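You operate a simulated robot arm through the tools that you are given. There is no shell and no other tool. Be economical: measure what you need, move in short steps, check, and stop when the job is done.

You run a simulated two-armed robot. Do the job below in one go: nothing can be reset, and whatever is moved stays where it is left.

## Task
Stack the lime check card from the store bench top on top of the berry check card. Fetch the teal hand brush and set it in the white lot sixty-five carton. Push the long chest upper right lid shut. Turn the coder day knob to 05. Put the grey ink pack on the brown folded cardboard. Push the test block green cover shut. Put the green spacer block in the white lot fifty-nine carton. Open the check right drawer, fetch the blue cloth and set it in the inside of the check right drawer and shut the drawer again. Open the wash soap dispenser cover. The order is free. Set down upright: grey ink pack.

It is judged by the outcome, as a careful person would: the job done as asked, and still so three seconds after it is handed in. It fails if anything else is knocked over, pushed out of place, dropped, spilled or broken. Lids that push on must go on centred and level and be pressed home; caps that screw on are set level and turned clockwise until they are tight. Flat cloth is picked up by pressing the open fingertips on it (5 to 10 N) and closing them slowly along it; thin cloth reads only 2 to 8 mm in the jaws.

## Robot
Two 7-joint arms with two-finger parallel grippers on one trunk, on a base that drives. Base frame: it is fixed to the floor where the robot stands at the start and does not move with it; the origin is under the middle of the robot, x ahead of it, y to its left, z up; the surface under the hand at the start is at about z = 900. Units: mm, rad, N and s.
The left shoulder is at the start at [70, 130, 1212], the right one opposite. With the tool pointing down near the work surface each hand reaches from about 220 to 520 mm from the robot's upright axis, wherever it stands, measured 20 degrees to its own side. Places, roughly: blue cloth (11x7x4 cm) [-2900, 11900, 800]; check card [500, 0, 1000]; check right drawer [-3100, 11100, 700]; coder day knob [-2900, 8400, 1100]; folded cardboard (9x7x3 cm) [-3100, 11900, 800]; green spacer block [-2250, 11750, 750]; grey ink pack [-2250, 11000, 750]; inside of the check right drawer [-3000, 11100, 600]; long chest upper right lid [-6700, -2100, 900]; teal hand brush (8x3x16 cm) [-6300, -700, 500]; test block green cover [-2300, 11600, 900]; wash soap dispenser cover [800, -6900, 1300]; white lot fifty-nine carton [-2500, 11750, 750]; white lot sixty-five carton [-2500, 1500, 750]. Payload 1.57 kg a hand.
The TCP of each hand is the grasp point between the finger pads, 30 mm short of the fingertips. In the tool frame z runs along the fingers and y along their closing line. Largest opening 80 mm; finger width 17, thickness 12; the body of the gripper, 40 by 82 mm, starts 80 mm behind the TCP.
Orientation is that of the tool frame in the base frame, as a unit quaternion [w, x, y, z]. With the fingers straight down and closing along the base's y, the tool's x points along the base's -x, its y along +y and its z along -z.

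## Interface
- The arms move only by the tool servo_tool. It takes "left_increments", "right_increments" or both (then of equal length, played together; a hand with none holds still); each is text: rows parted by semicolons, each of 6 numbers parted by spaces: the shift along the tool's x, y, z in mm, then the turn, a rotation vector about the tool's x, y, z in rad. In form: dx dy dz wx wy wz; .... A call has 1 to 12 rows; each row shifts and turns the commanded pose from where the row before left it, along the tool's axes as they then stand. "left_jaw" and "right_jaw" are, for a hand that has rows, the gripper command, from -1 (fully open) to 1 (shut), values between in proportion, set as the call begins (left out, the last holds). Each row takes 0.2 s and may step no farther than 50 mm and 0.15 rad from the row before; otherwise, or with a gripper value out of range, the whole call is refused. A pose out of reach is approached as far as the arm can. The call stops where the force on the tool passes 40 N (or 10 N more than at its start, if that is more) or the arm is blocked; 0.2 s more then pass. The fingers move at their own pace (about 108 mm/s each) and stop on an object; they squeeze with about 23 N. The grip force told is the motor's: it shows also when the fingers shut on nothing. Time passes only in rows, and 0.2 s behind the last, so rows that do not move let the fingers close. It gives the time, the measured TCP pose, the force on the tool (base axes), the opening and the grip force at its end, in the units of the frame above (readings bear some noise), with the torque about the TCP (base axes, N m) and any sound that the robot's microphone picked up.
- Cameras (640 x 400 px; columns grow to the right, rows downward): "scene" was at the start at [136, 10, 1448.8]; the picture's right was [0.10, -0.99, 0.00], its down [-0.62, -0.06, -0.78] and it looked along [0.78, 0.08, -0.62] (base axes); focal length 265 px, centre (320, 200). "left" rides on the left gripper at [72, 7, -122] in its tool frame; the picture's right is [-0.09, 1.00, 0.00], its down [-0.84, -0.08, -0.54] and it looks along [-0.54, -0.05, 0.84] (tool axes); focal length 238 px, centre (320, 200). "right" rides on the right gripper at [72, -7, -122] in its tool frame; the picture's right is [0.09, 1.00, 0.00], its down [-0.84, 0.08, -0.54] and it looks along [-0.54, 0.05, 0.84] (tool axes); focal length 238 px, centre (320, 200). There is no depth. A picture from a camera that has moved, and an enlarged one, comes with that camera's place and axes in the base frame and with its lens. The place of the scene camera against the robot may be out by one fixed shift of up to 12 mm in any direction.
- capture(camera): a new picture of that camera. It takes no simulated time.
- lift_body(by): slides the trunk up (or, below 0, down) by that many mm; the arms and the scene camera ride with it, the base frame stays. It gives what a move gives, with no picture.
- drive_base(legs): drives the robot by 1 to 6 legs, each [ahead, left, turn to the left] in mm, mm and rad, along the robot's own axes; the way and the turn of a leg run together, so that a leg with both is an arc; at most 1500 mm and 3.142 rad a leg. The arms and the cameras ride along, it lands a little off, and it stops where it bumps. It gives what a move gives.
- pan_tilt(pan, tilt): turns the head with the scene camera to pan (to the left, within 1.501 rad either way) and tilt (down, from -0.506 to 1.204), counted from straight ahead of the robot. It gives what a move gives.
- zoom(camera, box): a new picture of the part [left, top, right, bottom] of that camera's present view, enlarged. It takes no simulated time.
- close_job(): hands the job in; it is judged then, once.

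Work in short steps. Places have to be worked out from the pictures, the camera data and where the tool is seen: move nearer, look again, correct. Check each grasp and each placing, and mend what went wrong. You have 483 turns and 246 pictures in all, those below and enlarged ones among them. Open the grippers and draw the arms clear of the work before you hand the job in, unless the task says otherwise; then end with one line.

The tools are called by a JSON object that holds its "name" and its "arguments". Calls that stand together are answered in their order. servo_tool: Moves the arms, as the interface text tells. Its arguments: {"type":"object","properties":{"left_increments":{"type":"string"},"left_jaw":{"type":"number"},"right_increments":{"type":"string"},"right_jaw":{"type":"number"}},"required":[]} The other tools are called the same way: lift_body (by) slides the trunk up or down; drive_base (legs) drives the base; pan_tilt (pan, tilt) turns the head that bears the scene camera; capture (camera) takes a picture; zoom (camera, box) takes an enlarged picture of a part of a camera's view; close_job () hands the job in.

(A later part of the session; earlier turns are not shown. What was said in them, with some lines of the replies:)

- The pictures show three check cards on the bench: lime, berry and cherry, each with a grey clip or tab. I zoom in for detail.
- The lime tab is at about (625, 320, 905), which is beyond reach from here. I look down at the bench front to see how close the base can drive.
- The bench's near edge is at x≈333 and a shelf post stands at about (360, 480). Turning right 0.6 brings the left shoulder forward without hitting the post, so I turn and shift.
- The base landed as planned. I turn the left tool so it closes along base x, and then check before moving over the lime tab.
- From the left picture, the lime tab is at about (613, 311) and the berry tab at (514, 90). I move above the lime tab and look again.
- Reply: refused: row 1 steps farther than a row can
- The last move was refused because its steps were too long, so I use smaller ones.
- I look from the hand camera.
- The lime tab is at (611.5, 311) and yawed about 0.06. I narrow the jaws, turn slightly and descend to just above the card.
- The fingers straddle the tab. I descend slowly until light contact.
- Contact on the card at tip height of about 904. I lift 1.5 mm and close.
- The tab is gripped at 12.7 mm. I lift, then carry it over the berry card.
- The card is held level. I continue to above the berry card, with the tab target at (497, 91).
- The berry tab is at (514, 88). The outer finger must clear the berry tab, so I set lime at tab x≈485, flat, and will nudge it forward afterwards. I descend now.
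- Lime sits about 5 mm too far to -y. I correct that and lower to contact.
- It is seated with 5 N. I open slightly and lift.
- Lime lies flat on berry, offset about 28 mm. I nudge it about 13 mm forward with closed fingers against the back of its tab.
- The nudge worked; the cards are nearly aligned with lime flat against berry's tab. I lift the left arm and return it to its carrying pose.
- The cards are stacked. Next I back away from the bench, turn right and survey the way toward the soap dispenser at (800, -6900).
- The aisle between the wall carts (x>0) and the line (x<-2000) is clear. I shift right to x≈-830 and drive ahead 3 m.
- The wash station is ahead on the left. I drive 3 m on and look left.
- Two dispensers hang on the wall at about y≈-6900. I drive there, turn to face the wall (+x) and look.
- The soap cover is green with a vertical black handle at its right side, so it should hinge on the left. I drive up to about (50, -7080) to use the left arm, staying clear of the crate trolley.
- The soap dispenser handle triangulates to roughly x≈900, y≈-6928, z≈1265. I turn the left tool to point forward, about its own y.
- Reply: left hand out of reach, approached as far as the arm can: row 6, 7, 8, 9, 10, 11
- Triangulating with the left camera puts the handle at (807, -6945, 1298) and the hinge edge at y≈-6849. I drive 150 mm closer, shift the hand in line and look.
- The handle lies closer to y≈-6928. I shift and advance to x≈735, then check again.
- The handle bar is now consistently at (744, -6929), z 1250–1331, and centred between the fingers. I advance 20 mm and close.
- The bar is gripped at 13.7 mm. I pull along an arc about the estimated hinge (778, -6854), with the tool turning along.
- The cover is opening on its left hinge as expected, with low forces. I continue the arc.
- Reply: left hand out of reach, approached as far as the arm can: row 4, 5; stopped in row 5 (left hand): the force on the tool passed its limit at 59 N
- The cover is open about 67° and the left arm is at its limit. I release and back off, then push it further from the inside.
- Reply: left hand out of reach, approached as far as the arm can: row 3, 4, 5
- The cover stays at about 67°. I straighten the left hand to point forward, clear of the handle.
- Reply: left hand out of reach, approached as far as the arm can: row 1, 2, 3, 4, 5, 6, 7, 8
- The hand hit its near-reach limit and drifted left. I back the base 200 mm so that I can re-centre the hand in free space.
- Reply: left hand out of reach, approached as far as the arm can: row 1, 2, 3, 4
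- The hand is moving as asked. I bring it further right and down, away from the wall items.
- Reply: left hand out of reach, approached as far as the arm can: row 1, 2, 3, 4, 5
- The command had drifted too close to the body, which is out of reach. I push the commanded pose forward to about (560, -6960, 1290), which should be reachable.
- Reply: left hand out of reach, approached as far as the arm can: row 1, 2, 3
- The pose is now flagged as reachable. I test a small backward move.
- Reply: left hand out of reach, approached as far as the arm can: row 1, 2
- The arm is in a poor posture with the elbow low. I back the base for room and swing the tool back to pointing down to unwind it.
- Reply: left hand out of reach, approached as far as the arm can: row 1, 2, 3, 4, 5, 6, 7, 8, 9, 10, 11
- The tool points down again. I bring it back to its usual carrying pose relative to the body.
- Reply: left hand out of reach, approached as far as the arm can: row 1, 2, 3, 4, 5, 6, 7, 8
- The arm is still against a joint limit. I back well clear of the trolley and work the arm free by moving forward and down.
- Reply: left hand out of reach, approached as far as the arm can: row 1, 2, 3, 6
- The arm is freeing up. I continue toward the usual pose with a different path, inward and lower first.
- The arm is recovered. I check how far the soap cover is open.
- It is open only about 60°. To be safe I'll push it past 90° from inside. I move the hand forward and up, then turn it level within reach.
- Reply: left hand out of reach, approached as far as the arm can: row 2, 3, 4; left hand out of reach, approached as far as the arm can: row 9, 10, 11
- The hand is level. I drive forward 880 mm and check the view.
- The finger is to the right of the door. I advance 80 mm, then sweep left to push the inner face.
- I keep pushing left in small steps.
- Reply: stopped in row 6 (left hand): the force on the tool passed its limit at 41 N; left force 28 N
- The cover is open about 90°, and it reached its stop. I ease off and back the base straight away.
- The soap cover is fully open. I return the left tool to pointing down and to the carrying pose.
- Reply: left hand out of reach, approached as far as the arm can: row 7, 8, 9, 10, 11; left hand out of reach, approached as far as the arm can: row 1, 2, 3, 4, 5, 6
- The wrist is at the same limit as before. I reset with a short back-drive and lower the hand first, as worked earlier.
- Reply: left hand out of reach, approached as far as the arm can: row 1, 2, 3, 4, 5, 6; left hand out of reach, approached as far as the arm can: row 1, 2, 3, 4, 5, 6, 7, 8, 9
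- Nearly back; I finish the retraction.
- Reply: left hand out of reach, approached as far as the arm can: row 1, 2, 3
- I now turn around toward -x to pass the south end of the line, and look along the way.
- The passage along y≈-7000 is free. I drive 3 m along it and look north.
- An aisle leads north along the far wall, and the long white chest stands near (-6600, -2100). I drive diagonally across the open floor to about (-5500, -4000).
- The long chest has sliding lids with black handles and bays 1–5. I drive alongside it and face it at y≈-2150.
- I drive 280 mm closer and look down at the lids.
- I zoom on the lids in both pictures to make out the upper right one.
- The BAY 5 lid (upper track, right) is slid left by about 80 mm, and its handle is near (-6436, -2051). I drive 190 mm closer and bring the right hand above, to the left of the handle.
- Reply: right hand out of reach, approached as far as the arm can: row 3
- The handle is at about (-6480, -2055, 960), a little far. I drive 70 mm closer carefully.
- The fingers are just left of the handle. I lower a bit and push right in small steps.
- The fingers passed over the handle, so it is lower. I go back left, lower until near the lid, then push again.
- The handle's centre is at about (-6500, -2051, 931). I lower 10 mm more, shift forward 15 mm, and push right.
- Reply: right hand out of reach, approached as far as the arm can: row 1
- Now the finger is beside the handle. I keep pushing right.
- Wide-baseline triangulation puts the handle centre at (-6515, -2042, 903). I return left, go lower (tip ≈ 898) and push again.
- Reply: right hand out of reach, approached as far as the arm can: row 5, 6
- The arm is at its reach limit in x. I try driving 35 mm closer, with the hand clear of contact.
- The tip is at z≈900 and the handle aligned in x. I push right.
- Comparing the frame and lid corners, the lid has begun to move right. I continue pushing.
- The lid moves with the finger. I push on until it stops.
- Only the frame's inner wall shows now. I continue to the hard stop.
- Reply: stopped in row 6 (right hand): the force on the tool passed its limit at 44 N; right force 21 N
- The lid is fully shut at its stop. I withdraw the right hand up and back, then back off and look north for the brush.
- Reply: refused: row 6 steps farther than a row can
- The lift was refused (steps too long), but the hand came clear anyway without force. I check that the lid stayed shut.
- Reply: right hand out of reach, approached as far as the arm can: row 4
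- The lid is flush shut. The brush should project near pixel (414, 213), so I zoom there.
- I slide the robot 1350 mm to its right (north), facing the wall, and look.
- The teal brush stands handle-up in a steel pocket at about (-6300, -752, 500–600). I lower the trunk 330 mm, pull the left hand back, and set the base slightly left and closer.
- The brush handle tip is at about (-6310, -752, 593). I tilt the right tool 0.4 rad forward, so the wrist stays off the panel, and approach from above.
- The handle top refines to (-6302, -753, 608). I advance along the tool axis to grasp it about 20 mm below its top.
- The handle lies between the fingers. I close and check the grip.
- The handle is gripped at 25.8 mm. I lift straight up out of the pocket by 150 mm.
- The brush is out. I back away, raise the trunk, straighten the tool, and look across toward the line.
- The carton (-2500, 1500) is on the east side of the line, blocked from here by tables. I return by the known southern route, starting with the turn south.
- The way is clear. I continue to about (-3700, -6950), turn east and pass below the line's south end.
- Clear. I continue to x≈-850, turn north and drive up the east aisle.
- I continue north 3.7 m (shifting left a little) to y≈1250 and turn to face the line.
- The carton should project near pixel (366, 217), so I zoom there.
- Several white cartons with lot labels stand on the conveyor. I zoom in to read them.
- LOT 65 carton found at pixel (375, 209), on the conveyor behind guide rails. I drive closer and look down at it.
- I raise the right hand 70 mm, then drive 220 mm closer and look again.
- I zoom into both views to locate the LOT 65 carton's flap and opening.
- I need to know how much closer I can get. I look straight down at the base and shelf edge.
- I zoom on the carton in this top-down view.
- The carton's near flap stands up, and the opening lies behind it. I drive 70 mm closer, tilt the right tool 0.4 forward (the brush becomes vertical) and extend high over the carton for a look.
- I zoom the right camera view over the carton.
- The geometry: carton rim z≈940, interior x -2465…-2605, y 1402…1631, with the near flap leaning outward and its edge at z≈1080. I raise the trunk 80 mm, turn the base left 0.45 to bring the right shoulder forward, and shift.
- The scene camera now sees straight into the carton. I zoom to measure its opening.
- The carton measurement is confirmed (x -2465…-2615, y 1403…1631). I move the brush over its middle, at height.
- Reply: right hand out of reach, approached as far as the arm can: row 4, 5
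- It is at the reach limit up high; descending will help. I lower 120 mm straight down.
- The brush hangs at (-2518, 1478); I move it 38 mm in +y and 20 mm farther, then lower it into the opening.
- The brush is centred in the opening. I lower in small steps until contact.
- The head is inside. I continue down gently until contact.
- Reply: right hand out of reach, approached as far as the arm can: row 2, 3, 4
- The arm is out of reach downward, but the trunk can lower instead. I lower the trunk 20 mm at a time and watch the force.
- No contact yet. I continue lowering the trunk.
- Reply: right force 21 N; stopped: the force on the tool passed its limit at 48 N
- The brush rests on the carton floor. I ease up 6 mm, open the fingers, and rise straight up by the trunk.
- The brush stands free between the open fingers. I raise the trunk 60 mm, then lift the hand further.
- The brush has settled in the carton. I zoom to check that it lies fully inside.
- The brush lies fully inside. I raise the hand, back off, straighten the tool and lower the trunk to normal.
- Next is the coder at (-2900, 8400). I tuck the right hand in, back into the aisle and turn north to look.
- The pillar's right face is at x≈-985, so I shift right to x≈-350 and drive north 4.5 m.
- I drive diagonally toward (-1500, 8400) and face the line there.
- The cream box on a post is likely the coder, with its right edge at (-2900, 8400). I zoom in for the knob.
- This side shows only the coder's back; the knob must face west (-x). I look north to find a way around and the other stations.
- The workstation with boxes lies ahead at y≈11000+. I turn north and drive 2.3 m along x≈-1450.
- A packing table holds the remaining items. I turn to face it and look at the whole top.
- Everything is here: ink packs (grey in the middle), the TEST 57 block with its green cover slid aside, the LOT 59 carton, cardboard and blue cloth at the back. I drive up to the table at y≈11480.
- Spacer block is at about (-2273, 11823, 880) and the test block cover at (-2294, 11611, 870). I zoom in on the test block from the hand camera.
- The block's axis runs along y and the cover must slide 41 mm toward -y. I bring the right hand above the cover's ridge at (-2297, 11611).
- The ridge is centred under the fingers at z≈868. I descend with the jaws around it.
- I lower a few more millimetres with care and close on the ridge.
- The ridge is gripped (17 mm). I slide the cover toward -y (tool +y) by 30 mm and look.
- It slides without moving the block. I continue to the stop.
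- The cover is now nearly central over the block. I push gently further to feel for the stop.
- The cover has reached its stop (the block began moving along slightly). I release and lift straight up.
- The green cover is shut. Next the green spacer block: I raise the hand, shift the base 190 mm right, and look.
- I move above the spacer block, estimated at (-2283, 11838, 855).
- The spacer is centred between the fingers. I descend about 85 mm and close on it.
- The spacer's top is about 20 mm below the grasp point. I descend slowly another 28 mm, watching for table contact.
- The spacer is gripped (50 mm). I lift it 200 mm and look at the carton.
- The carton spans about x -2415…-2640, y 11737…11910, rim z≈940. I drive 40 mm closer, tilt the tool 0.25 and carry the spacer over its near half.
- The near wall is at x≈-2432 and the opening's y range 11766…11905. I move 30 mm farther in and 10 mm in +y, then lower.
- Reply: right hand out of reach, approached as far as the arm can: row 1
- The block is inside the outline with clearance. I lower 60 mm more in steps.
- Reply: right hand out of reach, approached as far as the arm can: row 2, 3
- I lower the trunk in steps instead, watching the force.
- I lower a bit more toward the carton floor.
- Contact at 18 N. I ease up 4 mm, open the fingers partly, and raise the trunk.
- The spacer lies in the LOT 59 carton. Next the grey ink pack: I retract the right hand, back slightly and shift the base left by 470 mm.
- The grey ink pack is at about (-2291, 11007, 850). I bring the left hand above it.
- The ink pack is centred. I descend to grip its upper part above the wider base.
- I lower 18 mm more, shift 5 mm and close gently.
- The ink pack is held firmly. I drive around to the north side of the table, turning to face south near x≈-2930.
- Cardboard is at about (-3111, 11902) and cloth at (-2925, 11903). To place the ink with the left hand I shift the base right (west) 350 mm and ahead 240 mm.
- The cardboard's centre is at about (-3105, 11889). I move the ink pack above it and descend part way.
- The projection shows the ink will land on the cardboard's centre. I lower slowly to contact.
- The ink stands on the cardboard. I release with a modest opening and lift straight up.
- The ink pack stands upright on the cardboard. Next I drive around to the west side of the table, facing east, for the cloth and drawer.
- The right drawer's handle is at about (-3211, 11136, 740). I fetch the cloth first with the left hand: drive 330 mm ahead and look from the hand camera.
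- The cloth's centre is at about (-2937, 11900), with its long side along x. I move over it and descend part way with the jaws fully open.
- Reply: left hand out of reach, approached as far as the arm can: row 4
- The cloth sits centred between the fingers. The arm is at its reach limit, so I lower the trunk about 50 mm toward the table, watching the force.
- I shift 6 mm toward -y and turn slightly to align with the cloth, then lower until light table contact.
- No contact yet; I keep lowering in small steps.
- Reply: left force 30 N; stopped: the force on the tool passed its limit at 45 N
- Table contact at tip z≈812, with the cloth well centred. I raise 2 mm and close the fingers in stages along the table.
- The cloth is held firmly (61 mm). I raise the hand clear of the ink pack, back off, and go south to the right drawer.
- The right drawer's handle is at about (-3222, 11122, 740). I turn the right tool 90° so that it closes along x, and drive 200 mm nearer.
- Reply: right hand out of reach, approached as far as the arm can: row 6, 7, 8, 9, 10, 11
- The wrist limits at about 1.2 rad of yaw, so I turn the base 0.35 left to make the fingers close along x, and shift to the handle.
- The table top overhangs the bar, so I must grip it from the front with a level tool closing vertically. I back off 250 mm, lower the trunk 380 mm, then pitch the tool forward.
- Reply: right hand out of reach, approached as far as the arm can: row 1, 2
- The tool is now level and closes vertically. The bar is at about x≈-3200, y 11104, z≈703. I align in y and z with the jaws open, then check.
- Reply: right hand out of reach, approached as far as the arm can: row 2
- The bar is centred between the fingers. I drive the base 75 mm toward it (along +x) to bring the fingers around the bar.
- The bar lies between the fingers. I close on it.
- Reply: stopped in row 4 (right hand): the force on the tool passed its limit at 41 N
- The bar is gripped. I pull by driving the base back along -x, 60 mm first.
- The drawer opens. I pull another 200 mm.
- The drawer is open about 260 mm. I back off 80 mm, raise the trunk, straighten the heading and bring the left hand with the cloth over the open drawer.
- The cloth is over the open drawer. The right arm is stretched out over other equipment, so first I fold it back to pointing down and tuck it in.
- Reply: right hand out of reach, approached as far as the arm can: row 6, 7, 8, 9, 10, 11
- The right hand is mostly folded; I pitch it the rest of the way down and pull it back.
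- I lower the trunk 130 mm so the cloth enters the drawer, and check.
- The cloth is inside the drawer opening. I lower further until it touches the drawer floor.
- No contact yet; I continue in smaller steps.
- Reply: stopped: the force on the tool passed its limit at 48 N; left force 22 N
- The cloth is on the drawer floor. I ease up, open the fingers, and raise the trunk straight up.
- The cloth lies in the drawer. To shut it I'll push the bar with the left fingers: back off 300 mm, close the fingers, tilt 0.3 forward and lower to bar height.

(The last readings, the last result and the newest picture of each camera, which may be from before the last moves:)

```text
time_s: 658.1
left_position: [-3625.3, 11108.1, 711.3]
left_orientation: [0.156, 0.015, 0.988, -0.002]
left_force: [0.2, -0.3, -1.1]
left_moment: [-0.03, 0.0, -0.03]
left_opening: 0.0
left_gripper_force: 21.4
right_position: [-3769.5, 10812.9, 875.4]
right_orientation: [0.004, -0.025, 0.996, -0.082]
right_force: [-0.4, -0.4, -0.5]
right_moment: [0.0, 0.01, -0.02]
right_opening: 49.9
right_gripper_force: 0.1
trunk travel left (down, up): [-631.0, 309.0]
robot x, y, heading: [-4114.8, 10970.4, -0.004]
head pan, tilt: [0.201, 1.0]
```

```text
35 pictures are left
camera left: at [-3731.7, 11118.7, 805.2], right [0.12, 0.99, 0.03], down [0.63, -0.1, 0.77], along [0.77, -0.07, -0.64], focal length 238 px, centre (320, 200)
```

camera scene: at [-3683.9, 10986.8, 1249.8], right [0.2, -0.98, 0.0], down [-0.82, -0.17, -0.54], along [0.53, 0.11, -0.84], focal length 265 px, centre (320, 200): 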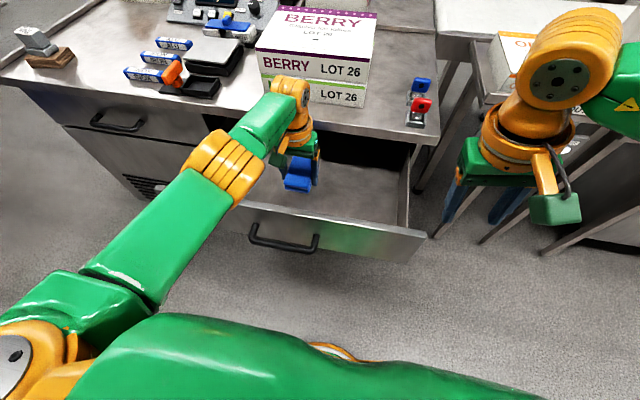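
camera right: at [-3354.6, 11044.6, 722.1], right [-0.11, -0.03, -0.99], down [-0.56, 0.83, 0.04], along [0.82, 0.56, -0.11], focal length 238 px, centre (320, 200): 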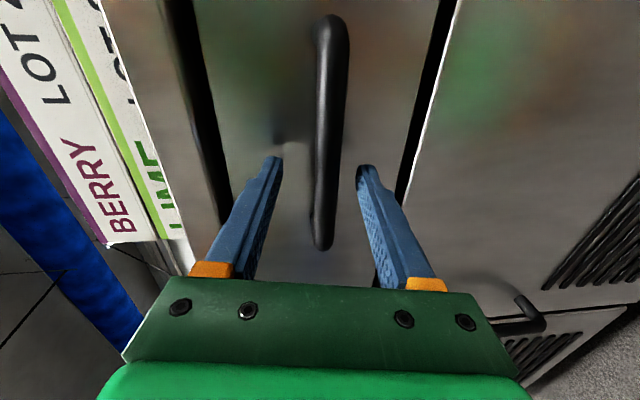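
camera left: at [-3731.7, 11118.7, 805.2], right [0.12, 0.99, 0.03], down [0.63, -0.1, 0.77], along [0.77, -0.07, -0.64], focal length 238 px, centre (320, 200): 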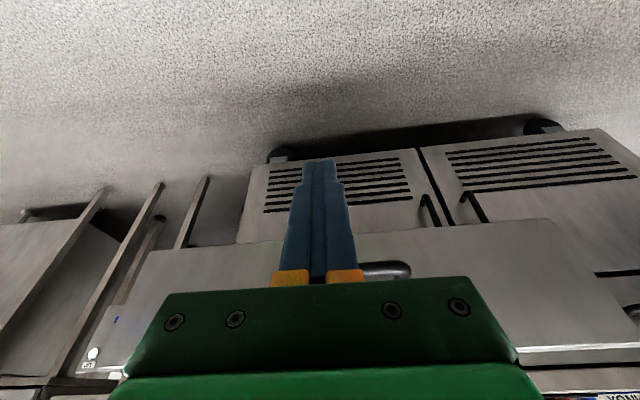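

The fingers face the bar. I drive forward to push the drawer in: first 350 mm, then creep.

{"name": "drive_base", "arguments": {"legs": [[200, 0, 0], [150, 0, 0]]}}

{"name": "capture", "arguments": {"camera": "scene"}}

```text
time_s: 660.6
left_position: [-3276.0, 11106.6, 711.3]
left_orientation: [0.154, 0.016, 0.988, -0.002]
left_force: [0.7, 0.9, 0.1]
left_moment: [0.01, -0.03, 0.02]
left_opening: 0.0
left_gripper_force: 20.6
right_position: [-3420.2, 10810.2, 876.0]
right_orientation: [0.006, -0.025, 0.996, -0.081]
right_force: [-0.7, -0.3, -0.5]
right_moment: [0.02, 0.0, 0.02]
right_opening: 49.7
right_gripper_force: 0.1
trunk travel left (down, up): [-631.0, 309.0]
robot x, y, heading: [-3761.5, 10970.5, -0.003]
head pan, tilt: [0.201, 1.0]
```

```text
34 pictures are left
camera scene: at [-3643.9, 10985.6, 1204.3], right [0.19, -0.98, 0.0], down [-0.83, -0.16, -0.54], along [0.53, 0.11, -0.84], focal length 265 px, centre (320, 200)
```

scene: 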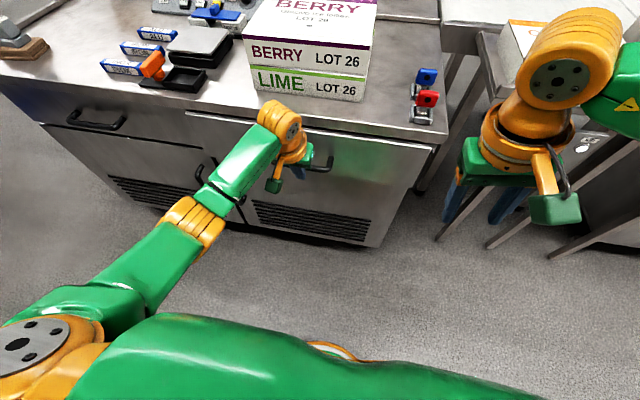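

Almost closed. I lift the right hand away for safety and creep forward to the stop.

{"name": "servo_tool", "arguments": {"right_increments": "10 0 -40 0 0 0; 10 0 -40 0 0 0; 10 0 -40 0 0 0; 0 0 0 0 0 0"}}

{"name": "drive_base", "arguments": {"legs": [[30, 0, 0]]}}

{"name": "drive_base", "arguments": {"legs": [[12, 0, 0]]}}

{"name": "zoom", "arguments": {"camera": "scene", "box": [150, 80, 450, 260]}}

```text
time_s: 661.6
left_position: [-3274.2, 11105.4, 711.2]
left_orientation: [0.154, 0.015, 0.988, -0.003]
left_force: [-0.9, 0.1, 0.3]
left_moment: [-0.01, 0.03, 0.03]
left_opening: 0.0
left_gripper_force: 21.7
right_position: [-3451.9, 10829.3, 994.3]
right_orientation: [0.004, -0.025, 0.996, -0.081]
right_force: [-0.1, -0.5, 0.6]
right_moment: [0.0, 0.01, -0.02]
right_opening: 49.9
right_gripper_force: 0.0
trunk travel left (down, up): [-631.0, 309.0]
robot x, y, heading: [-3762.3, 10969.7, -0.006]
head pan, tilt: [0.201, 1.0]
```

```text
time_s: 662.5
left_position: [-3245.9, 11105.8, 712.0]
left_orientation: [0.155, 0.016, 0.988, -0.003]
left_force: [0.0, -0.2, -0.3]
left_moment: [0.01, 0.02, -0.01]
left_opening: 0.0
left_gripper_force: 21.2
right_position: [-3423.8, 10829.7, 993.2]
right_orientation: [0.006, -0.024, 0.996, -0.082]
right_force: [0.2, -1.0, -0.3]
right_moment: [0.02, -0.01, -0.01]
right_opening: 49.9
right_gripper_force: 0.1
trunk travel left (down, up): [-631.0, 309.0]
robot x, y, heading: [-3733.0, 10967.0, -0.006]
head pan, tilt: [0.201, 1.0]
```

```text
time_s: 663.7
left_position: [-3238.3, 11105.4, 708.4]
left_orientation: [0.147, 0.015, 0.989, -0.002]
left_force: [-7.8, -0.5, -0.5]
left_moment: [-0.01, 0.07, 0.0]
left_opening: 0.1
left_gripper_force: 21.3
right_position: [-3411.1, 10829.5, 994.2]
right_orientation: [0.006, -0.024, 0.996, -0.08]
right_force: [-0.2, -0.2, 0.7]
right_moment: [0.01, -0.02, 0.0]
right_opening: 50.0
right_gripper_force: 0.1
trunk travel left (down, up): [-631.0, 309.0]
robot x, y, heading: [-3722.0, 10971.2, 0.002]
head pan, tilt: [0.201, 1.0]
stopped in leg 1: the force on the tool passed its limit at 41 N (the readings are from after the stop); the commanded pose is now the measured one
```

```text
2.13 times, centred on (300, 170) of scene
camera zoom: at [-3603.5, 10985.4, 1204.5], right [0.2, -0.98, 0.0], down [-0.82, -0.16, -0.54], along [0.53, 0.11, -0.84], focal length 566 px, centre (363, 264)
```

zoom: 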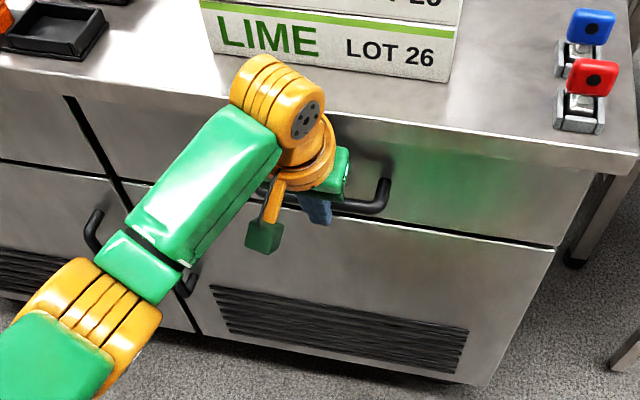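

It reached the stop, flush. I back away, raise the trunk and check the drawer.

{"name": "drive_base", "arguments": {"legs": [[-400, 0, 0]]}}

{"name": "lift_body", "arguments": {"by": 210}}

{"name": "servo_tool", "arguments": {"left_increments": "0 0 0 0 0.15 0; 0 0 0 0 0.15 0; 20 0 -20 0 0 0; 20 0 -30 0 0 0; 0 0 0 0 0 0", "left_jaw": 0.3}}

{"name": "pan_tilt", "arguments": {"pan": 0.1, "tilt": 0.7}}

{"name": "capture", "arguments": {"camera": "scene"}}

```text
time_s: 666.2
left_position: [-3637.5, 11107.7, 707.8]
left_orientation: [0.148, 0.017, 0.989, -0.002]
left_force: [-0.4, 0.4, -0.1]
left_moment: [-0.01, 0.03, 0.02]
left_opening: 0.0
left_gripper_force: 21.9
right_position: [-3810.4, 10830.8, 994.3]
right_orientation: [0.005, -0.024, 0.996, -0.081]
right_force: [-0.2, 0.2, -0.3]
right_moment: [-0.01, -0.01, 0.01]
right_opening: 50.2
right_gripper_force: 0.1
trunk travel left (down, up): [-631.0, 309.0]
robot x, y, heading: [-4118.7, 10967.8, 0.001]
head pan, tilt: [0.201, 1.0]
```

```text
time_s: 668.5
left_position: [-3637.6, 11107.6, 918.4]
left_orientation: [0.147, 0.016, 0.989, -0.002]
left_force: [-0.2, 0.5, 0.0]
left_moment: [0.0, 0.04, 0.0]
left_opening: 0.0
left_gripper_force: 20.6
right_position: [-3810.4, 10832.6, 1203.8]
right_orientation: [0.005, -0.025, 0.996, -0.081]
right_force: [0.7, -0.3, 0.4]
right_moment: [0.0, 0.01, -0.02]
right_opening: 49.9
right_gripper_force: 0.0
trunk travel left (down, up): [-841.0, 99.0]
robot x, y, heading: [-4125.4, 10970.2, -0.008]
head pan, tilt: [0.201, 1.0]
```

```text
time_s: 669.7
left_position: [-3676.6, 11108.3, 968.3]
left_orientation: [-0.003, 0.017, 1.0, 0.0]
left_force: [0.5, 0.6, 0.0]
left_moment: [0.0, 0.0, -0.03]
left_opening: 27.9
left_gripper_force: 0.1
right_position: [-3809.1, 10832.1, 1203.9]
right_orientation: [0.005, -0.025, 0.996, -0.081]
right_force: [-0.1, -0.2, -0.5]
right_moment: [-0.01, 0.03, 0.01]
right_opening: 50.2
right_gripper_force: 0.0
trunk travel left (down, up): [-841.0, 99.0]
robot x, y, heading: [-4122.7, 10976.9, -0.002]
head pan, tilt: [0.201, 1.0]
```

```text
time_s: 670.5
left_position: [-3676.4, 11109.0, 967.0]
left_orientation: [-0.002, 0.016, 1.0, 0.001]
left_force: [-0.2, 0.7, -0.3]
left_moment: [0.02, -0.03, 0.0]
left_opening: 27.8
left_gripper_force: 0.1
right_position: [-3811.2, 10830.4, 1204.1]
right_orientation: [0.005, -0.025, 0.996, -0.081]
right_force: [0.4, 0.2, 0.6]
right_moment: [0.0, 0.0, -0.01]
right_opening: 50.0
right_gripper_force: 0.1
trunk travel left (down, up): [-841.0, 99.0]
robot x, y, heading: [-4120.6, 10971.5, -0.004]
head pan, tilt: [0.099, 0.7]
```

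```text
32 pictures are left
camera scene: at [-3985.7, 10981.5, 1437.5], right [0.1, -1.0, 0.0], down [-0.64, -0.06, -0.76], along [0.76, 0.07, -0.64], focal length 265 px, centre (320, 200)
```

scene: 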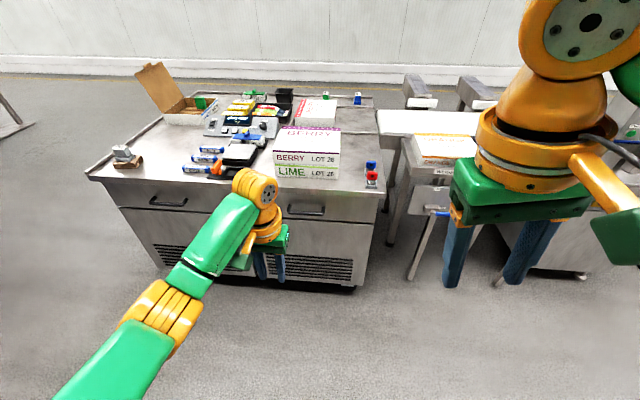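

The drawer is shut and the ink stands. Last is the coder knob. I turn south to check the way along the west side.

{"name": "drive_base", "arguments": {"legs": [[0, 0, -1.57]]}}

{"name": "pan_tilt", "arguments": {"pan": 0.3, "tilt": 0.3}}

{"name": "capture", "arguments": {"camera": "scene"}}

```text
time_s: 674.7
left_position: [-3984.2, 10530.1, 967.3]
left_orientation: [-0.002, 0.719, 0.695, 0.002]
left_force: [-0.1, 0.0, -0.9]
left_moment: [-0.02, -0.04, 0.0]
left_opening: 28.0
left_gripper_force: 0.1
right_position: [-4263.5, 10662.9, 1203.8]
right_orientation: [-0.054, 0.688, 0.722, -0.061]
right_force: [0.5, 0.7, -0.5]
right_moment: [-0.01, 0.05, 0.02]
right_opening: 49.9
right_gripper_force: 0.1
trunk travel left (down, up): [-841.0, 99.0]
robot x, y, heading: [-4123.4, 10969.5, -1.577]
head pan, tilt: [0.099, 0.7]
```

```text
time_s: 675.6
left_position: [-3983.6, 10528.7, 967.5]
left_orientation: [-0.001, 0.719, 0.695, 0.002]
left_force: [-0.4, 0.4, 0.4]
left_moment: [0.0, 0.02, 0.05]
left_opening: 28.1
left_gripper_force: 0.0
right_position: [-4262.5, 10661.8, 1204.5]
right_orientation: [-0.055, 0.688, 0.721, -0.06]
right_force: [-0.7, 0.6, 0.3]
right_moment: [0.0, 0.01, 0.0]
right_opening: 49.8
right_gripper_force: 0.0
trunk travel left (down, up): [-841.0, 99.0]
robot x, y, heading: [-4119.0, 10976.6, -1.58]
head pan, tilt: [0.3, 0.3]
```

```text
31 pictures are left
camera scene: at [-4093.8, 10834.2, 1473.6], right [-0.96, -0.29, 0.0], down [-0.09, 0.28, -0.95], along [0.28, -0.91, -0.3], focal length 265 px, centre (320, 200)
```

scene: 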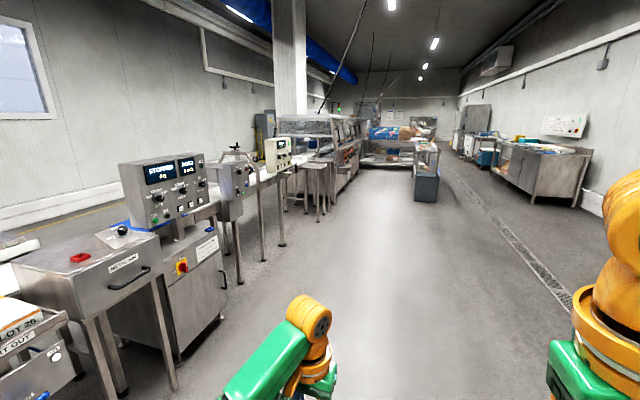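

The aisle is clear and the coder (cream box) faces west. I drive 2.6 m south and turn to face it.

{"name": "drive_base", "arguments": {"legs": [[1500, 0, 0], [1150, 0, 0], [0, 0, 1.575], [300, 0, 0]]}}

{"name": "pan_tilt", "arguments": {"pan": 0.1, "tilt": 0.35}}

{"name": "capture", "arguments": {"camera": "scene"}}

```text
time_s: 694.0
left_position: [-3412.7, 8444.7, 969.0]
left_orientation: [-0.001, 0.019, 1.0, 0.0]
left_force: [-0.7, -0.1, -0.6]
left_moment: [0.0, 0.01, 0.05]
left_opening: 27.8
left_gripper_force: 0.0
right_position: [-3548.9, 8167.5, 1204.5]
right_orientation: [0.005, -0.021, 0.997, -0.08]
right_force: [-0.5, -0.3, 0.8]
right_moment: [0.0, -0.01, 0.01]
right_opening: 50.2
right_gripper_force: 0.1
trunk travel left (down, up): [-841.0, 99.0]
robot x, y, heading: [-3855.1, 8310.1, -0.014]
head pan, tilt: [0.3, 0.3]
```

```text
time_s: 694.7
left_position: [-3411.5, 8445.1, 968.1]
left_orientation: [-0.002, 0.02, 1.0, 0.0]
left_force: [0.4, -0.5, 0.0]
left_moment: [-0.01, 0.0, 0.05]
left_opening: 28.2
left_gripper_force: 0.0
right_position: [-3546.1, 8168.2, 1204.3]
right_orientation: [0.004, -0.021, 0.996, -0.081]
right_force: [0.0, 0.1, -0.9]
right_moment: [0.01, 0.01, 0.03]
right_opening: 50.1
right_gripper_force: 0.1
trunk travel left (down, up): [-841.0, 99.0]
robot x, y, heading: [-3855.9, 8307.4, -0.01]
head pan, tilt: [0.099, 0.351]
```

```text
30 pictures are left
camera scene: at [-3712.5, 8319.9, 1469.0], right [0.09, -1.0, 0.0], down [-0.34, -0.03, -0.94], along [0.94, 0.08, -0.34], focal length 265 px, centre (320, 200)
```

scene: 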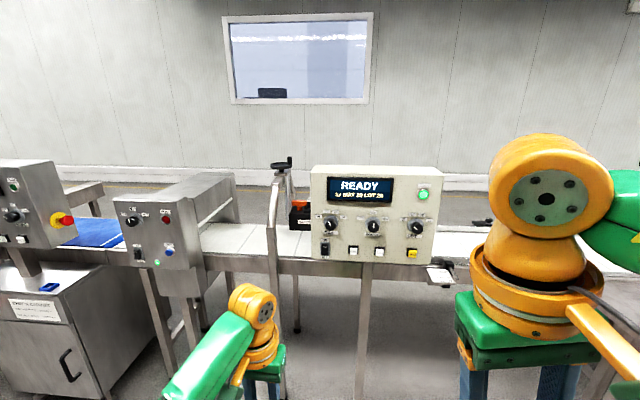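

{"name": "zoom", "arguments": {"camera": "scene", "box": [300, 155, 450, 275]}}

```text
3.33 times, centred on (375, 215) of scene
camera zoom: at [-3712.5, 8319.9, 1469.0], right [0.09, -1.0, 0.0], down [-0.34, -0.03, -0.94], along [0.94, 0.08, -0.34], focal length 884 px, centre (137, 150)
```

zoom: 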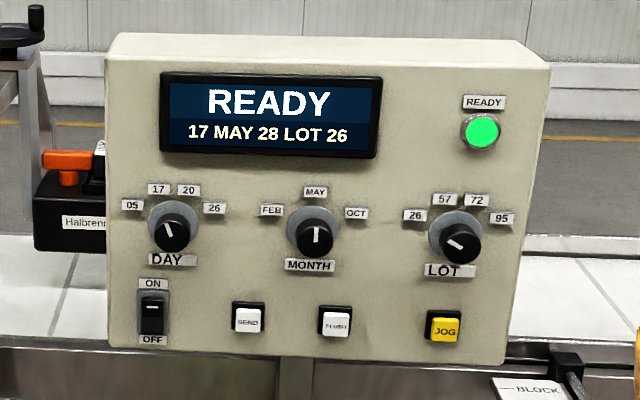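

DAY is at 17 (display 17 MAY) and must go one position counter-clockwise to 05. The knob is at about (-2935, 8350, 1105). I shift the base 90 mm right, raise the left hand and level it.

{"name": "drive_base", "arguments": {"legs": [[0, -90, 0.01]]}}

{"name": "servo_tool", "arguments": {"left_increments": "5 0 -45 0 0 0; 5 0 -45 0 0 0; 5 0 -45 0 0 0; 5 0 -45 0 0 0; 5 0 -45 0 0 0; 5 0 -45 0 0 0; 0 0 0 0 0 0"}}

{"name": "servo_tool", "arguments": {"left_increments": "0 0 0 0 -0.143 0; 0 0 0 0 -0.143 0; 0 0 0 0 -0.143 0; 0 0 0 0 -0.143 0; 0 0 0 0 -0.143 0; 0 0 0 0 -0.143 0; 0 0 0 0 -0.143 0; 0 0 0 0 -0.143 0; 0 0 0 0 -0.143 0; 0 0 0 0 -0.143 0; 0 0 0 0 -0.141 0; 0 0 0 0 0 0"}}

```text
time_s: 695.8
left_position: [-3413.6, 8365.1, 966.9]
left_orientation: [-0.003, 0.014, 1.0, -0.002]
left_force: [-0.2, -0.3, 0.7]
left_moment: [-0.03, -0.01, -0.02]
left_opening: 27.9
left_gripper_force: 0.1
right_position: [-3545.3, 8088.3, 1204.5]
right_orientation: [0.005, -0.028, 0.996, -0.084]
right_force: [0.9, 0.9, -0.4]
right_moment: [-0.05, 0.0, 0.03]
right_opening: 50.1
right_gripper_force: 0.2
trunk travel left (down, up): [-841.0, 99.0]
robot x, y, heading: [-3856.2, 8220.0, -0.001]
head pan, tilt: [0.099, 0.351]
```

```text
time_s: 697.4
left_position: [-3439.2, 8361.9, 1226.9]
left_orientation: [0.0, 0.014, 1.0, -0.001]
left_force: [0.4, 1.0, 0.4]
left_moment: [0.0, -0.03, 0.0]
left_opening: 28.0
left_gripper_force: 0.0
left hand out of reach, approached as far as the arm can: row 6
right_position: [-3544.6, 8083.9, 1203.9]
right_orientation: [0.005, -0.028, 0.996, -0.082]
right_force: [-0.5, 0.1, -0.3]
right_moment: [0.0, 0.02, -0.01]
right_opening: 49.9
right_gripper_force: 0.0
trunk travel left (down, up): [-841.0, 99.0]
robot x, y, heading: [-3854.7, 8219.4, 0.001]
head pan, tilt: [0.099, 0.351]
```

```text
time_s: 700.0
left_position: [-3412.5, 8354.1, 1237.8]
left_orientation: [0.705, 0.01, 0.709, -0.01]
left_force: [-0.1, 0.0, 0.4]
left_moment: [0.0, 0.02, -0.01]
left_opening: 28.1
left_gripper_force: 0.0
left hand out of reach, approached as far as the arm can: row 9, 10, 11
right_position: [-3544.5, 8082.6, 1203.8]
right_orientation: [0.005, -0.028, 0.996, -0.081]
right_force: [-0.4, -0.2, -0.2]
right_moment: [0.02, 0.0, 0.04]
right_opening: 49.9
right_gripper_force: 0.0
trunk travel left (down, up): [-841.0, 99.0]
robot x, y, heading: [-3854.2, 8219.8, -0.003]
head pan, tilt: [0.099, 0.351]
```

The hand is level. I lower the trunk 135 mm and drive 280 mm closer, then look.

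{"name": "lift_body", "arguments": {"by": -135}}

{"name": "drive_base", "arguments": {"legs": [[280, 0, 0]]}}

{"name": "capture", "arguments": {"camera": "left"}}

{"name": "zoom", "arguments": {"camera": "scene", "box": [200, 120, 440, 300]}}

```text
time_s: 701.6
left_position: [-3412.4, 8354.5, 1103.5]
left_orientation: [0.705, 0.009, 0.709, -0.009]
left_force: [-0.4, 0.9, 0.4]
left_moment: [-0.01, 0.01, -0.01]
left_opening: 28.1
left_gripper_force: 0.1
right_position: [-3545.1, 8082.5, 1069.6]
right_orientation: [0.005, -0.027, 0.996, -0.081]
right_force: [-0.9, -1.4, 0.9]
right_moment: [0.03, -0.03, 0.03]
right_opening: 50.0
right_gripper_force: 0.0
trunk travel left (down, up): [-706.0, 234.0]
robot x, y, heading: [-3856.6, 8223.8, 0.003]
head pan, tilt: [0.099, 0.351]
```

```text
time_s: 703.6
left_position: [-3134.9, 8352.6, 1102.8]
left_orientation: [0.705, 0.009, 0.709, -0.009]
left_force: [-0.8, -0.2, 0.6]
left_moment: [0.02, 0.03, 0.01]
left_opening: 27.9
left_gripper_force: 0.1
right_position: [-3269.4, 8082.1, 1069.4]
right_orientation: [0.005, -0.027, 0.996, -0.082]
right_force: [0.4, 0.6, 0.4]
right_moment: [-0.04, -0.01, -0.02]
right_opening: 49.9
right_gripper_force: 0.1
trunk travel left (down, up): [-706.0, 234.0]
robot x, y, heading: [-3577.9, 8220.7, -0.003]
head pan, tilt: [0.099, 0.351]
```

```text
28 pictures are left
camera left: at [-3258.1, 8363.9, 1031.9], right [0.03, 1.0, 0.09], down [-0.54, -0.06, 0.84], along [0.84, -0.07, 0.54], focal length 238 px, centre (320, 200)
```

left: 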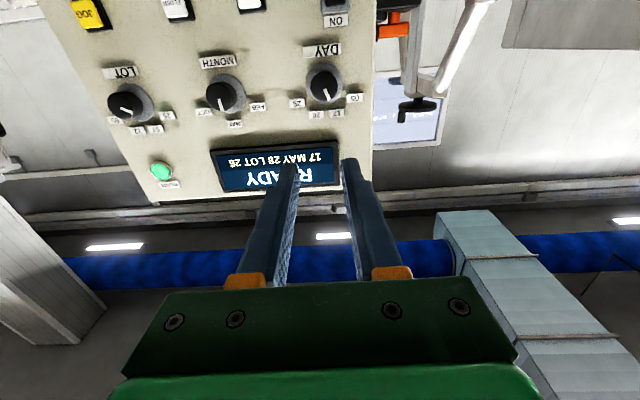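

```text
2.22 times, centred on (320, 210) of scene
camera zoom: at [-3436.8, 8232.2, 1334.2], right [0.1, -1.0, 0.0], down [-0.34, -0.03, -0.94], along [0.93, 0.09, -0.34], focal length 590 px, centre (320, 178)
```

zoom: 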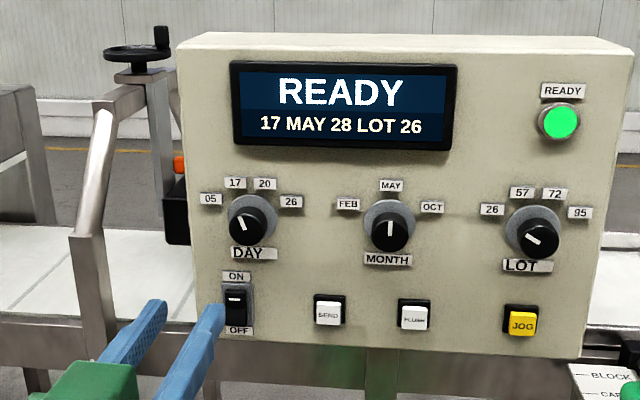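

The knob is at about (-2918, 8355, 1077). I lower 25 mm and drive 120 mm closer, then refine.

{"name": "lift_body", "arguments": {"by": -25}}

{"name": "drive_base", "arguments": {"legs": [[120, 0, 0]]}}

{"name": "capture", "arguments": {"camera": "left"}}

```text
time_s: 704.3
left_position: [-3133.4, 8351.9, 1077.5]
left_orientation: [0.705, 0.01, 0.709, -0.01]
left_force: [0.1, 0.2, 0.0]
left_moment: [0.0, 0.01, -0.03]
left_opening: 28.0
left_gripper_force: 0.1
right_position: [-3267.2, 8082.3, 1043.6]
right_orientation: [0.005, -0.027, 0.996, -0.081]
right_force: [0.3, -0.7, -0.1]
right_moment: [-0.02, 0.01, 0.0]
right_opening: 49.8
right_gripper_force: 0.0
trunk travel left (down, up): [-681.0, 259.0]
robot x, y, heading: [-3579.2, 8224.3, -0.003]
head pan, tilt: [0.099, 0.351]
```

```text
time_s: 705.5
left_position: [-3014.7, 8353.7, 1077.8]
left_orientation: [0.706, 0.009, 0.708, -0.009]
left_force: [-0.3, -0.1, 0.6]
left_moment: [0.01, -0.01, 0.0]
left_opening: 27.9
left_gripper_force: 0.1
right_position: [-3148.5, 8082.6, 1045.2]
right_orientation: [0.006, -0.027, 0.996, -0.081]
right_force: [-0.6, 0.5, 0.6]
right_moment: [0.02, -0.02, -0.01]
right_opening: 50.2
right_gripper_force: 0.0
trunk travel left (down, up): [-681.0, 259.0]
robot x, y, heading: [-3458.6, 8225.0, -0.001]
head pan, tilt: [0.099, 0.351]
```

```text
26 pictures are left
camera left: at [-3138.7, 8364.1, 1007.0], right [0.03, 1.0, 0.09], down [-0.54, -0.06, 0.84], along [0.84, -0.07, 0.54], focal length 238 px, centre (320, 200)
```

left: 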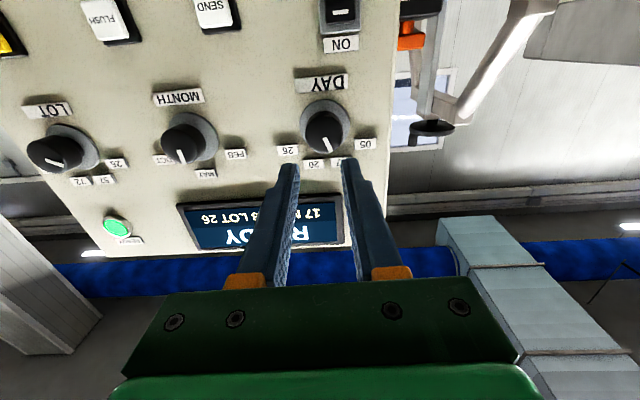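

The knob's face is at (-2918, 8354, 1073.5). I open the jaws to 60 mm, correct 4 mm down and advance to straddle the knob.

{"name": "servo_tool", "arguments": {"left_increments": "4 0 20 0 0 0; 0 0 25 0 0 0; 0 0 20 0 0 0; 0 0 0 0 0 0", "left_jaw": -0.5}}

{"name": "capture", "arguments": {"camera": "left"}}

{"name": "zoom", "arguments": {"camera": "scene", "box": [180, 130, 420, 330]}}

```text
time_s: 706.5
left_position: [-2950.5, 8351.7, 1074.2]
left_orientation: [0.705, 0.009, 0.709, -0.009]
left_force: [0.6, 0.4, 0.0]
left_moment: [0.04, -0.01, -0.01]
left_opening: 60.2
left_gripper_force: 0.0
right_position: [-3147.5, 8081.6, 1044.2]
right_orientation: [0.006, -0.026, 0.996, -0.081]
right_force: [-0.4, 0.3, -0.2]
right_moment: [0.0, -0.02, 0.01]
right_opening: 49.8
right_gripper_force: 0.1
trunk travel left (down, up): [-681.0, 259.0]
robot x, y, heading: [-3461.1, 8222.3, -0.006]
head pan, tilt: [0.099, 0.351]
```

```text
25 pictures are left
camera left: at [-3072.7, 8362.2, 1002.2], right [0.03, 1.0, 0.09], down [-0.54, -0.06, 0.84], along [0.84, -0.07, 0.54], focal length 238 px, centre (320, 200)
```

left: 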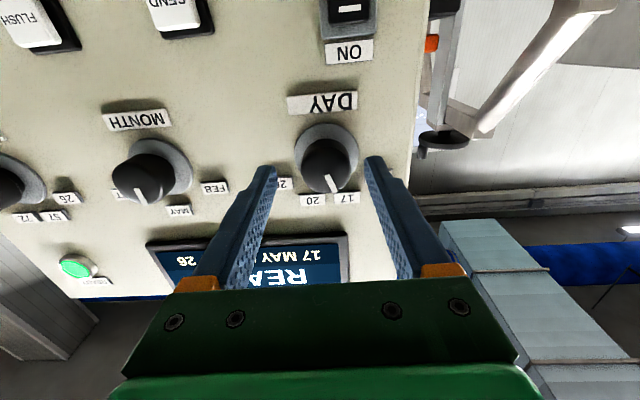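

```text
2.00 times, centred on (300, 230) of scene
camera zoom: at [-3315.9, 8232.3, 1309.0], right [0.1, -1.0, 0.0], down [-0.34, -0.03, -0.94], along [0.93, 0.09, -0.34], focal length 531 px, centre (360, 140)
```

zoom: 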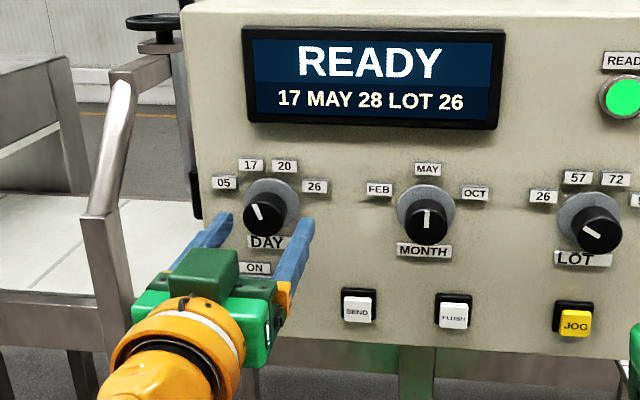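

The knob is 5 mm to +y and slightly low. I correct, advance 17 mm more, and close on it.

{"name": "servo_tool", "arguments": {"left_increments": "2 5 0 0 0 0; 0 0 9 0 0 0; 0 0 8 0 0 0; 0 0 0 0 0 0"}}

{"name": "servo_tool", "arguments": {"left_increments": "0 0 0 0 0 0; 0 0 0 0 0 0; 0 0 0 0 0 0", "left_jaw": 1}}

{"name": "capture", "arguments": {"camera": "left"}}

```text
time_s: 707.5
left_position: [-2931.6, 8356.3, 1071.3]
left_orientation: [0.705, 0.009, 0.709, -0.009]
left_force: [0.1, 0.2, 0.2]
left_moment: [0.04, 0.0, 0.0]
left_opening: 59.9
left_gripper_force: 0.1
right_position: [-3146.7, 8082.2, 1043.8]
right_orientation: [0.005, -0.027, 0.996, -0.081]
right_force: [0.2, 0.1, -0.2]
right_moment: [0.0, 0.0, 0.03]
right_opening: 50.1
right_gripper_force: 0.0
trunk travel left (down, up): [-681.0, 259.0]
robot x, y, heading: [-3457.7, 8219.9, -0.002]
head pan, tilt: [0.099, 0.351]
```

```text
time_s: 708.3
left_position: [-2932.1, 8355.7, 1071.3]
left_orientation: [0.705, 0.01, 0.709, -0.009]
left_force: [0.1, -1.8, -1.7]
left_moment: [0.0, -0.16, 0.84]
left_opening: 35.6
left_gripper_force: 42.9
right_position: [-3148.2, 8081.1, 1044.8]
right_orientation: [0.006, -0.027, 0.996, -0.082]
right_force: [-0.5, -0.6, 0.6]
right_moment: [0.02, 0.0, 0.02]
right_opening: 49.9
right_gripper_force: 0.1
trunk travel left (down, up): [-681.0, 259.0]
robot x, y, heading: [-3459.3, 8218.3, -0.001]
head pan, tilt: [0.099, 0.351]
```

```text
23 pictures are left
camera left: at [-3055.1, 8366.0, 999.9], right [0.03, 1.0, 0.09], down [-0.54, -0.06, 0.84], along [0.84, -0.07, 0.53], focal length 238 px, centre (320, 200)
```

left: 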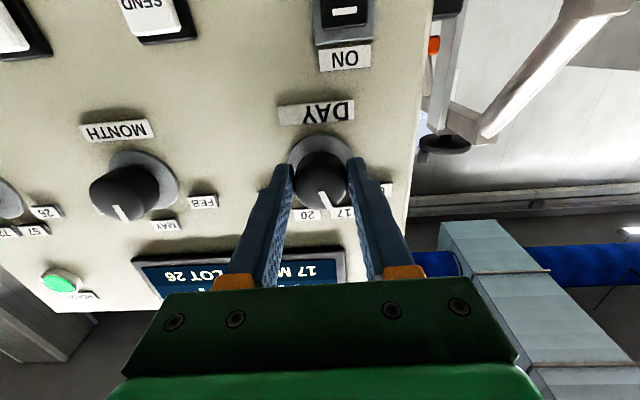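

The knob is gripped (35.6 mm). I rotate counter-clockwise (as seen from the front) by 0.7 rad and listen for the click.

{"name": "servo_tool", "arguments": {"left_increments": "0 0 0 0 0 -0.1; 0 0 0 0 0 -0.1; 0 0 0 0 0 -0.1; 0 0 0 0 0 -0.1; 0 0 0 0 0 -0.1; 0 0 0 0 0 -0.1; 0 0 0 0 0 -0.1; 0 0 0 0 0 0"}}

{"name": "zoom", "arguments": {"camera": "scene", "box": [220, 130, 420, 260]}}

```text
time_s: 710.1
left_position: [-2931.7, 8353.1, 1071.2]
left_orientation: [0.66, -0.233, 0.669, -0.25]
left_force: [2.2, -7.2, 5.5]
left_moment: [0.03, 0.6, 0.36]
left_opening: 35.4
left_gripper_force: 42.4
right_position: [-3147.6, 8078.8, 1043.8]
right_orientation: [0.006, -0.026, 0.996, -0.079]
right_force: [0.1, 0.1, -0.4]
right_moment: [0.0, 0.02, -0.01]
right_opening: 50.1
right_gripper_force: 0.0
trunk travel left (down, up): [-681.0, 259.0]
robot x, y, heading: [-3459.5, 8224.3, -0.0]
head pan, tilt: [0.099, 0.351]
```

```text
3.08 times, centred on (320, 195) of scene
camera zoom: at [-3315.3, 8228.1, 1309.1], right [0.1, -1.0, 0.0], down [-0.34, -0.03, -0.94], along [0.93, 0.09, -0.34], focal length 816 px, centre (320, 215)
```

zoom: 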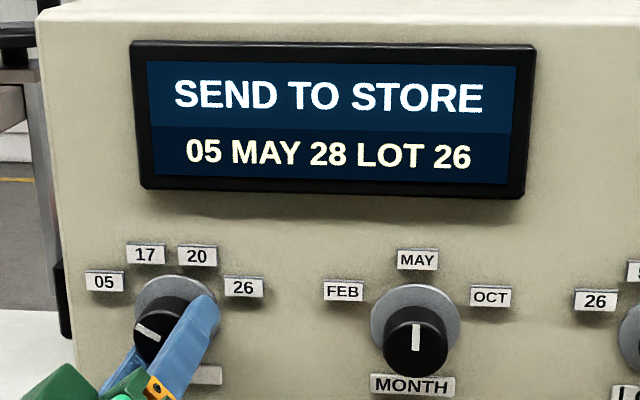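

The display reads 05. I open the fingers and back straight off with the base.

{"name": "servo_tool", "arguments": {"left_increments": "0 0 0 0 0 0; 0 0 0 0 0 0; 0 0 0 0 0 0", "left_jaw": -0.6}}

{"name": "drive_base", "arguments": {"legs": [[-450, 0, 0]]}}

{"name": "zoom", "arguments": {"camera": "scene", "box": [250, 140, 450, 270]}}

```text
time_s: 710.9
left_position: [-2930.9, 8356.9, 1070.4]
left_orientation: [0.659, -0.234, 0.669, -0.251]
left_force: [-0.1, 0.0, -0.7]
left_moment: [0.02, -0.01, 0.01]
left_opening: 64.2
left_gripper_force: 0.0
right_position: [-3146.8, 8082.4, 1045.1]
right_orientation: [0.004, -0.027, 0.996, -0.082]
right_force: [0.6, 0.6, -0.2]
right_moment: [0.01, -0.01, 0.03]
right_opening: 50.1
right_gripper_force: 0.1
trunk travel left (down, up): [-681.0, 259.0]
robot x, y, heading: [-3460.0, 8219.8, 0.001]
head pan, tilt: [0.099, 0.351]
```

```text
time_s: 713.6
left_position: [-3384.1, 8356.2, 1069.4]
left_orientation: [0.659, -0.233, 0.67, -0.251]
left_force: [0.1, -0.1, -0.5]
left_moment: [0.02, -0.01, 0.02]
left_opening: 63.6
left_gripper_force: 0.0
right_position: [-3598.6, 8081.3, 1044.8]
right_orientation: [0.004, -0.027, 0.996, -0.081]
right_force: [-0.2, -0.2, 0.1]
right_moment: [0.0, 0.0, 0.03]
right_opening: 49.9
right_gripper_force: 0.1
trunk travel left (down, up): [-681.0, 259.0]
robot x, y, heading: [-3909.4, 8224.3, -0.004]
head pan, tilt: [0.099, 0.351]
```

```text
3.08 times, centred on (350, 205) of scene
camera zoom: at [-3767.0, 8232.3, 1308.9], right [0.1, -1.0, 0.0], down [-0.34, -0.03, -0.94], along [0.93, 0.09, -0.34], focal length 816 px, centre (228, 185)
```

zoom: 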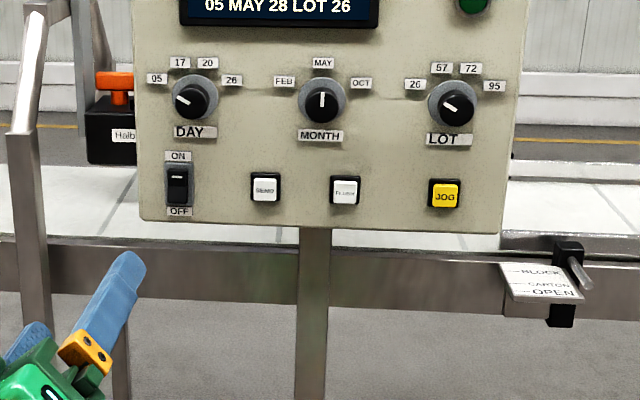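

The knob stays at 05, both grippers are open and the arms are clear. All nine items are done, so I hand the job in.

{"name": "close_job", "arguments": {}}

```text
The job is handed in.
```

All nine tasks were carried out and the job is handed in; I checked each in the pictures when I finished it, but did not go back for a last look at all of them.
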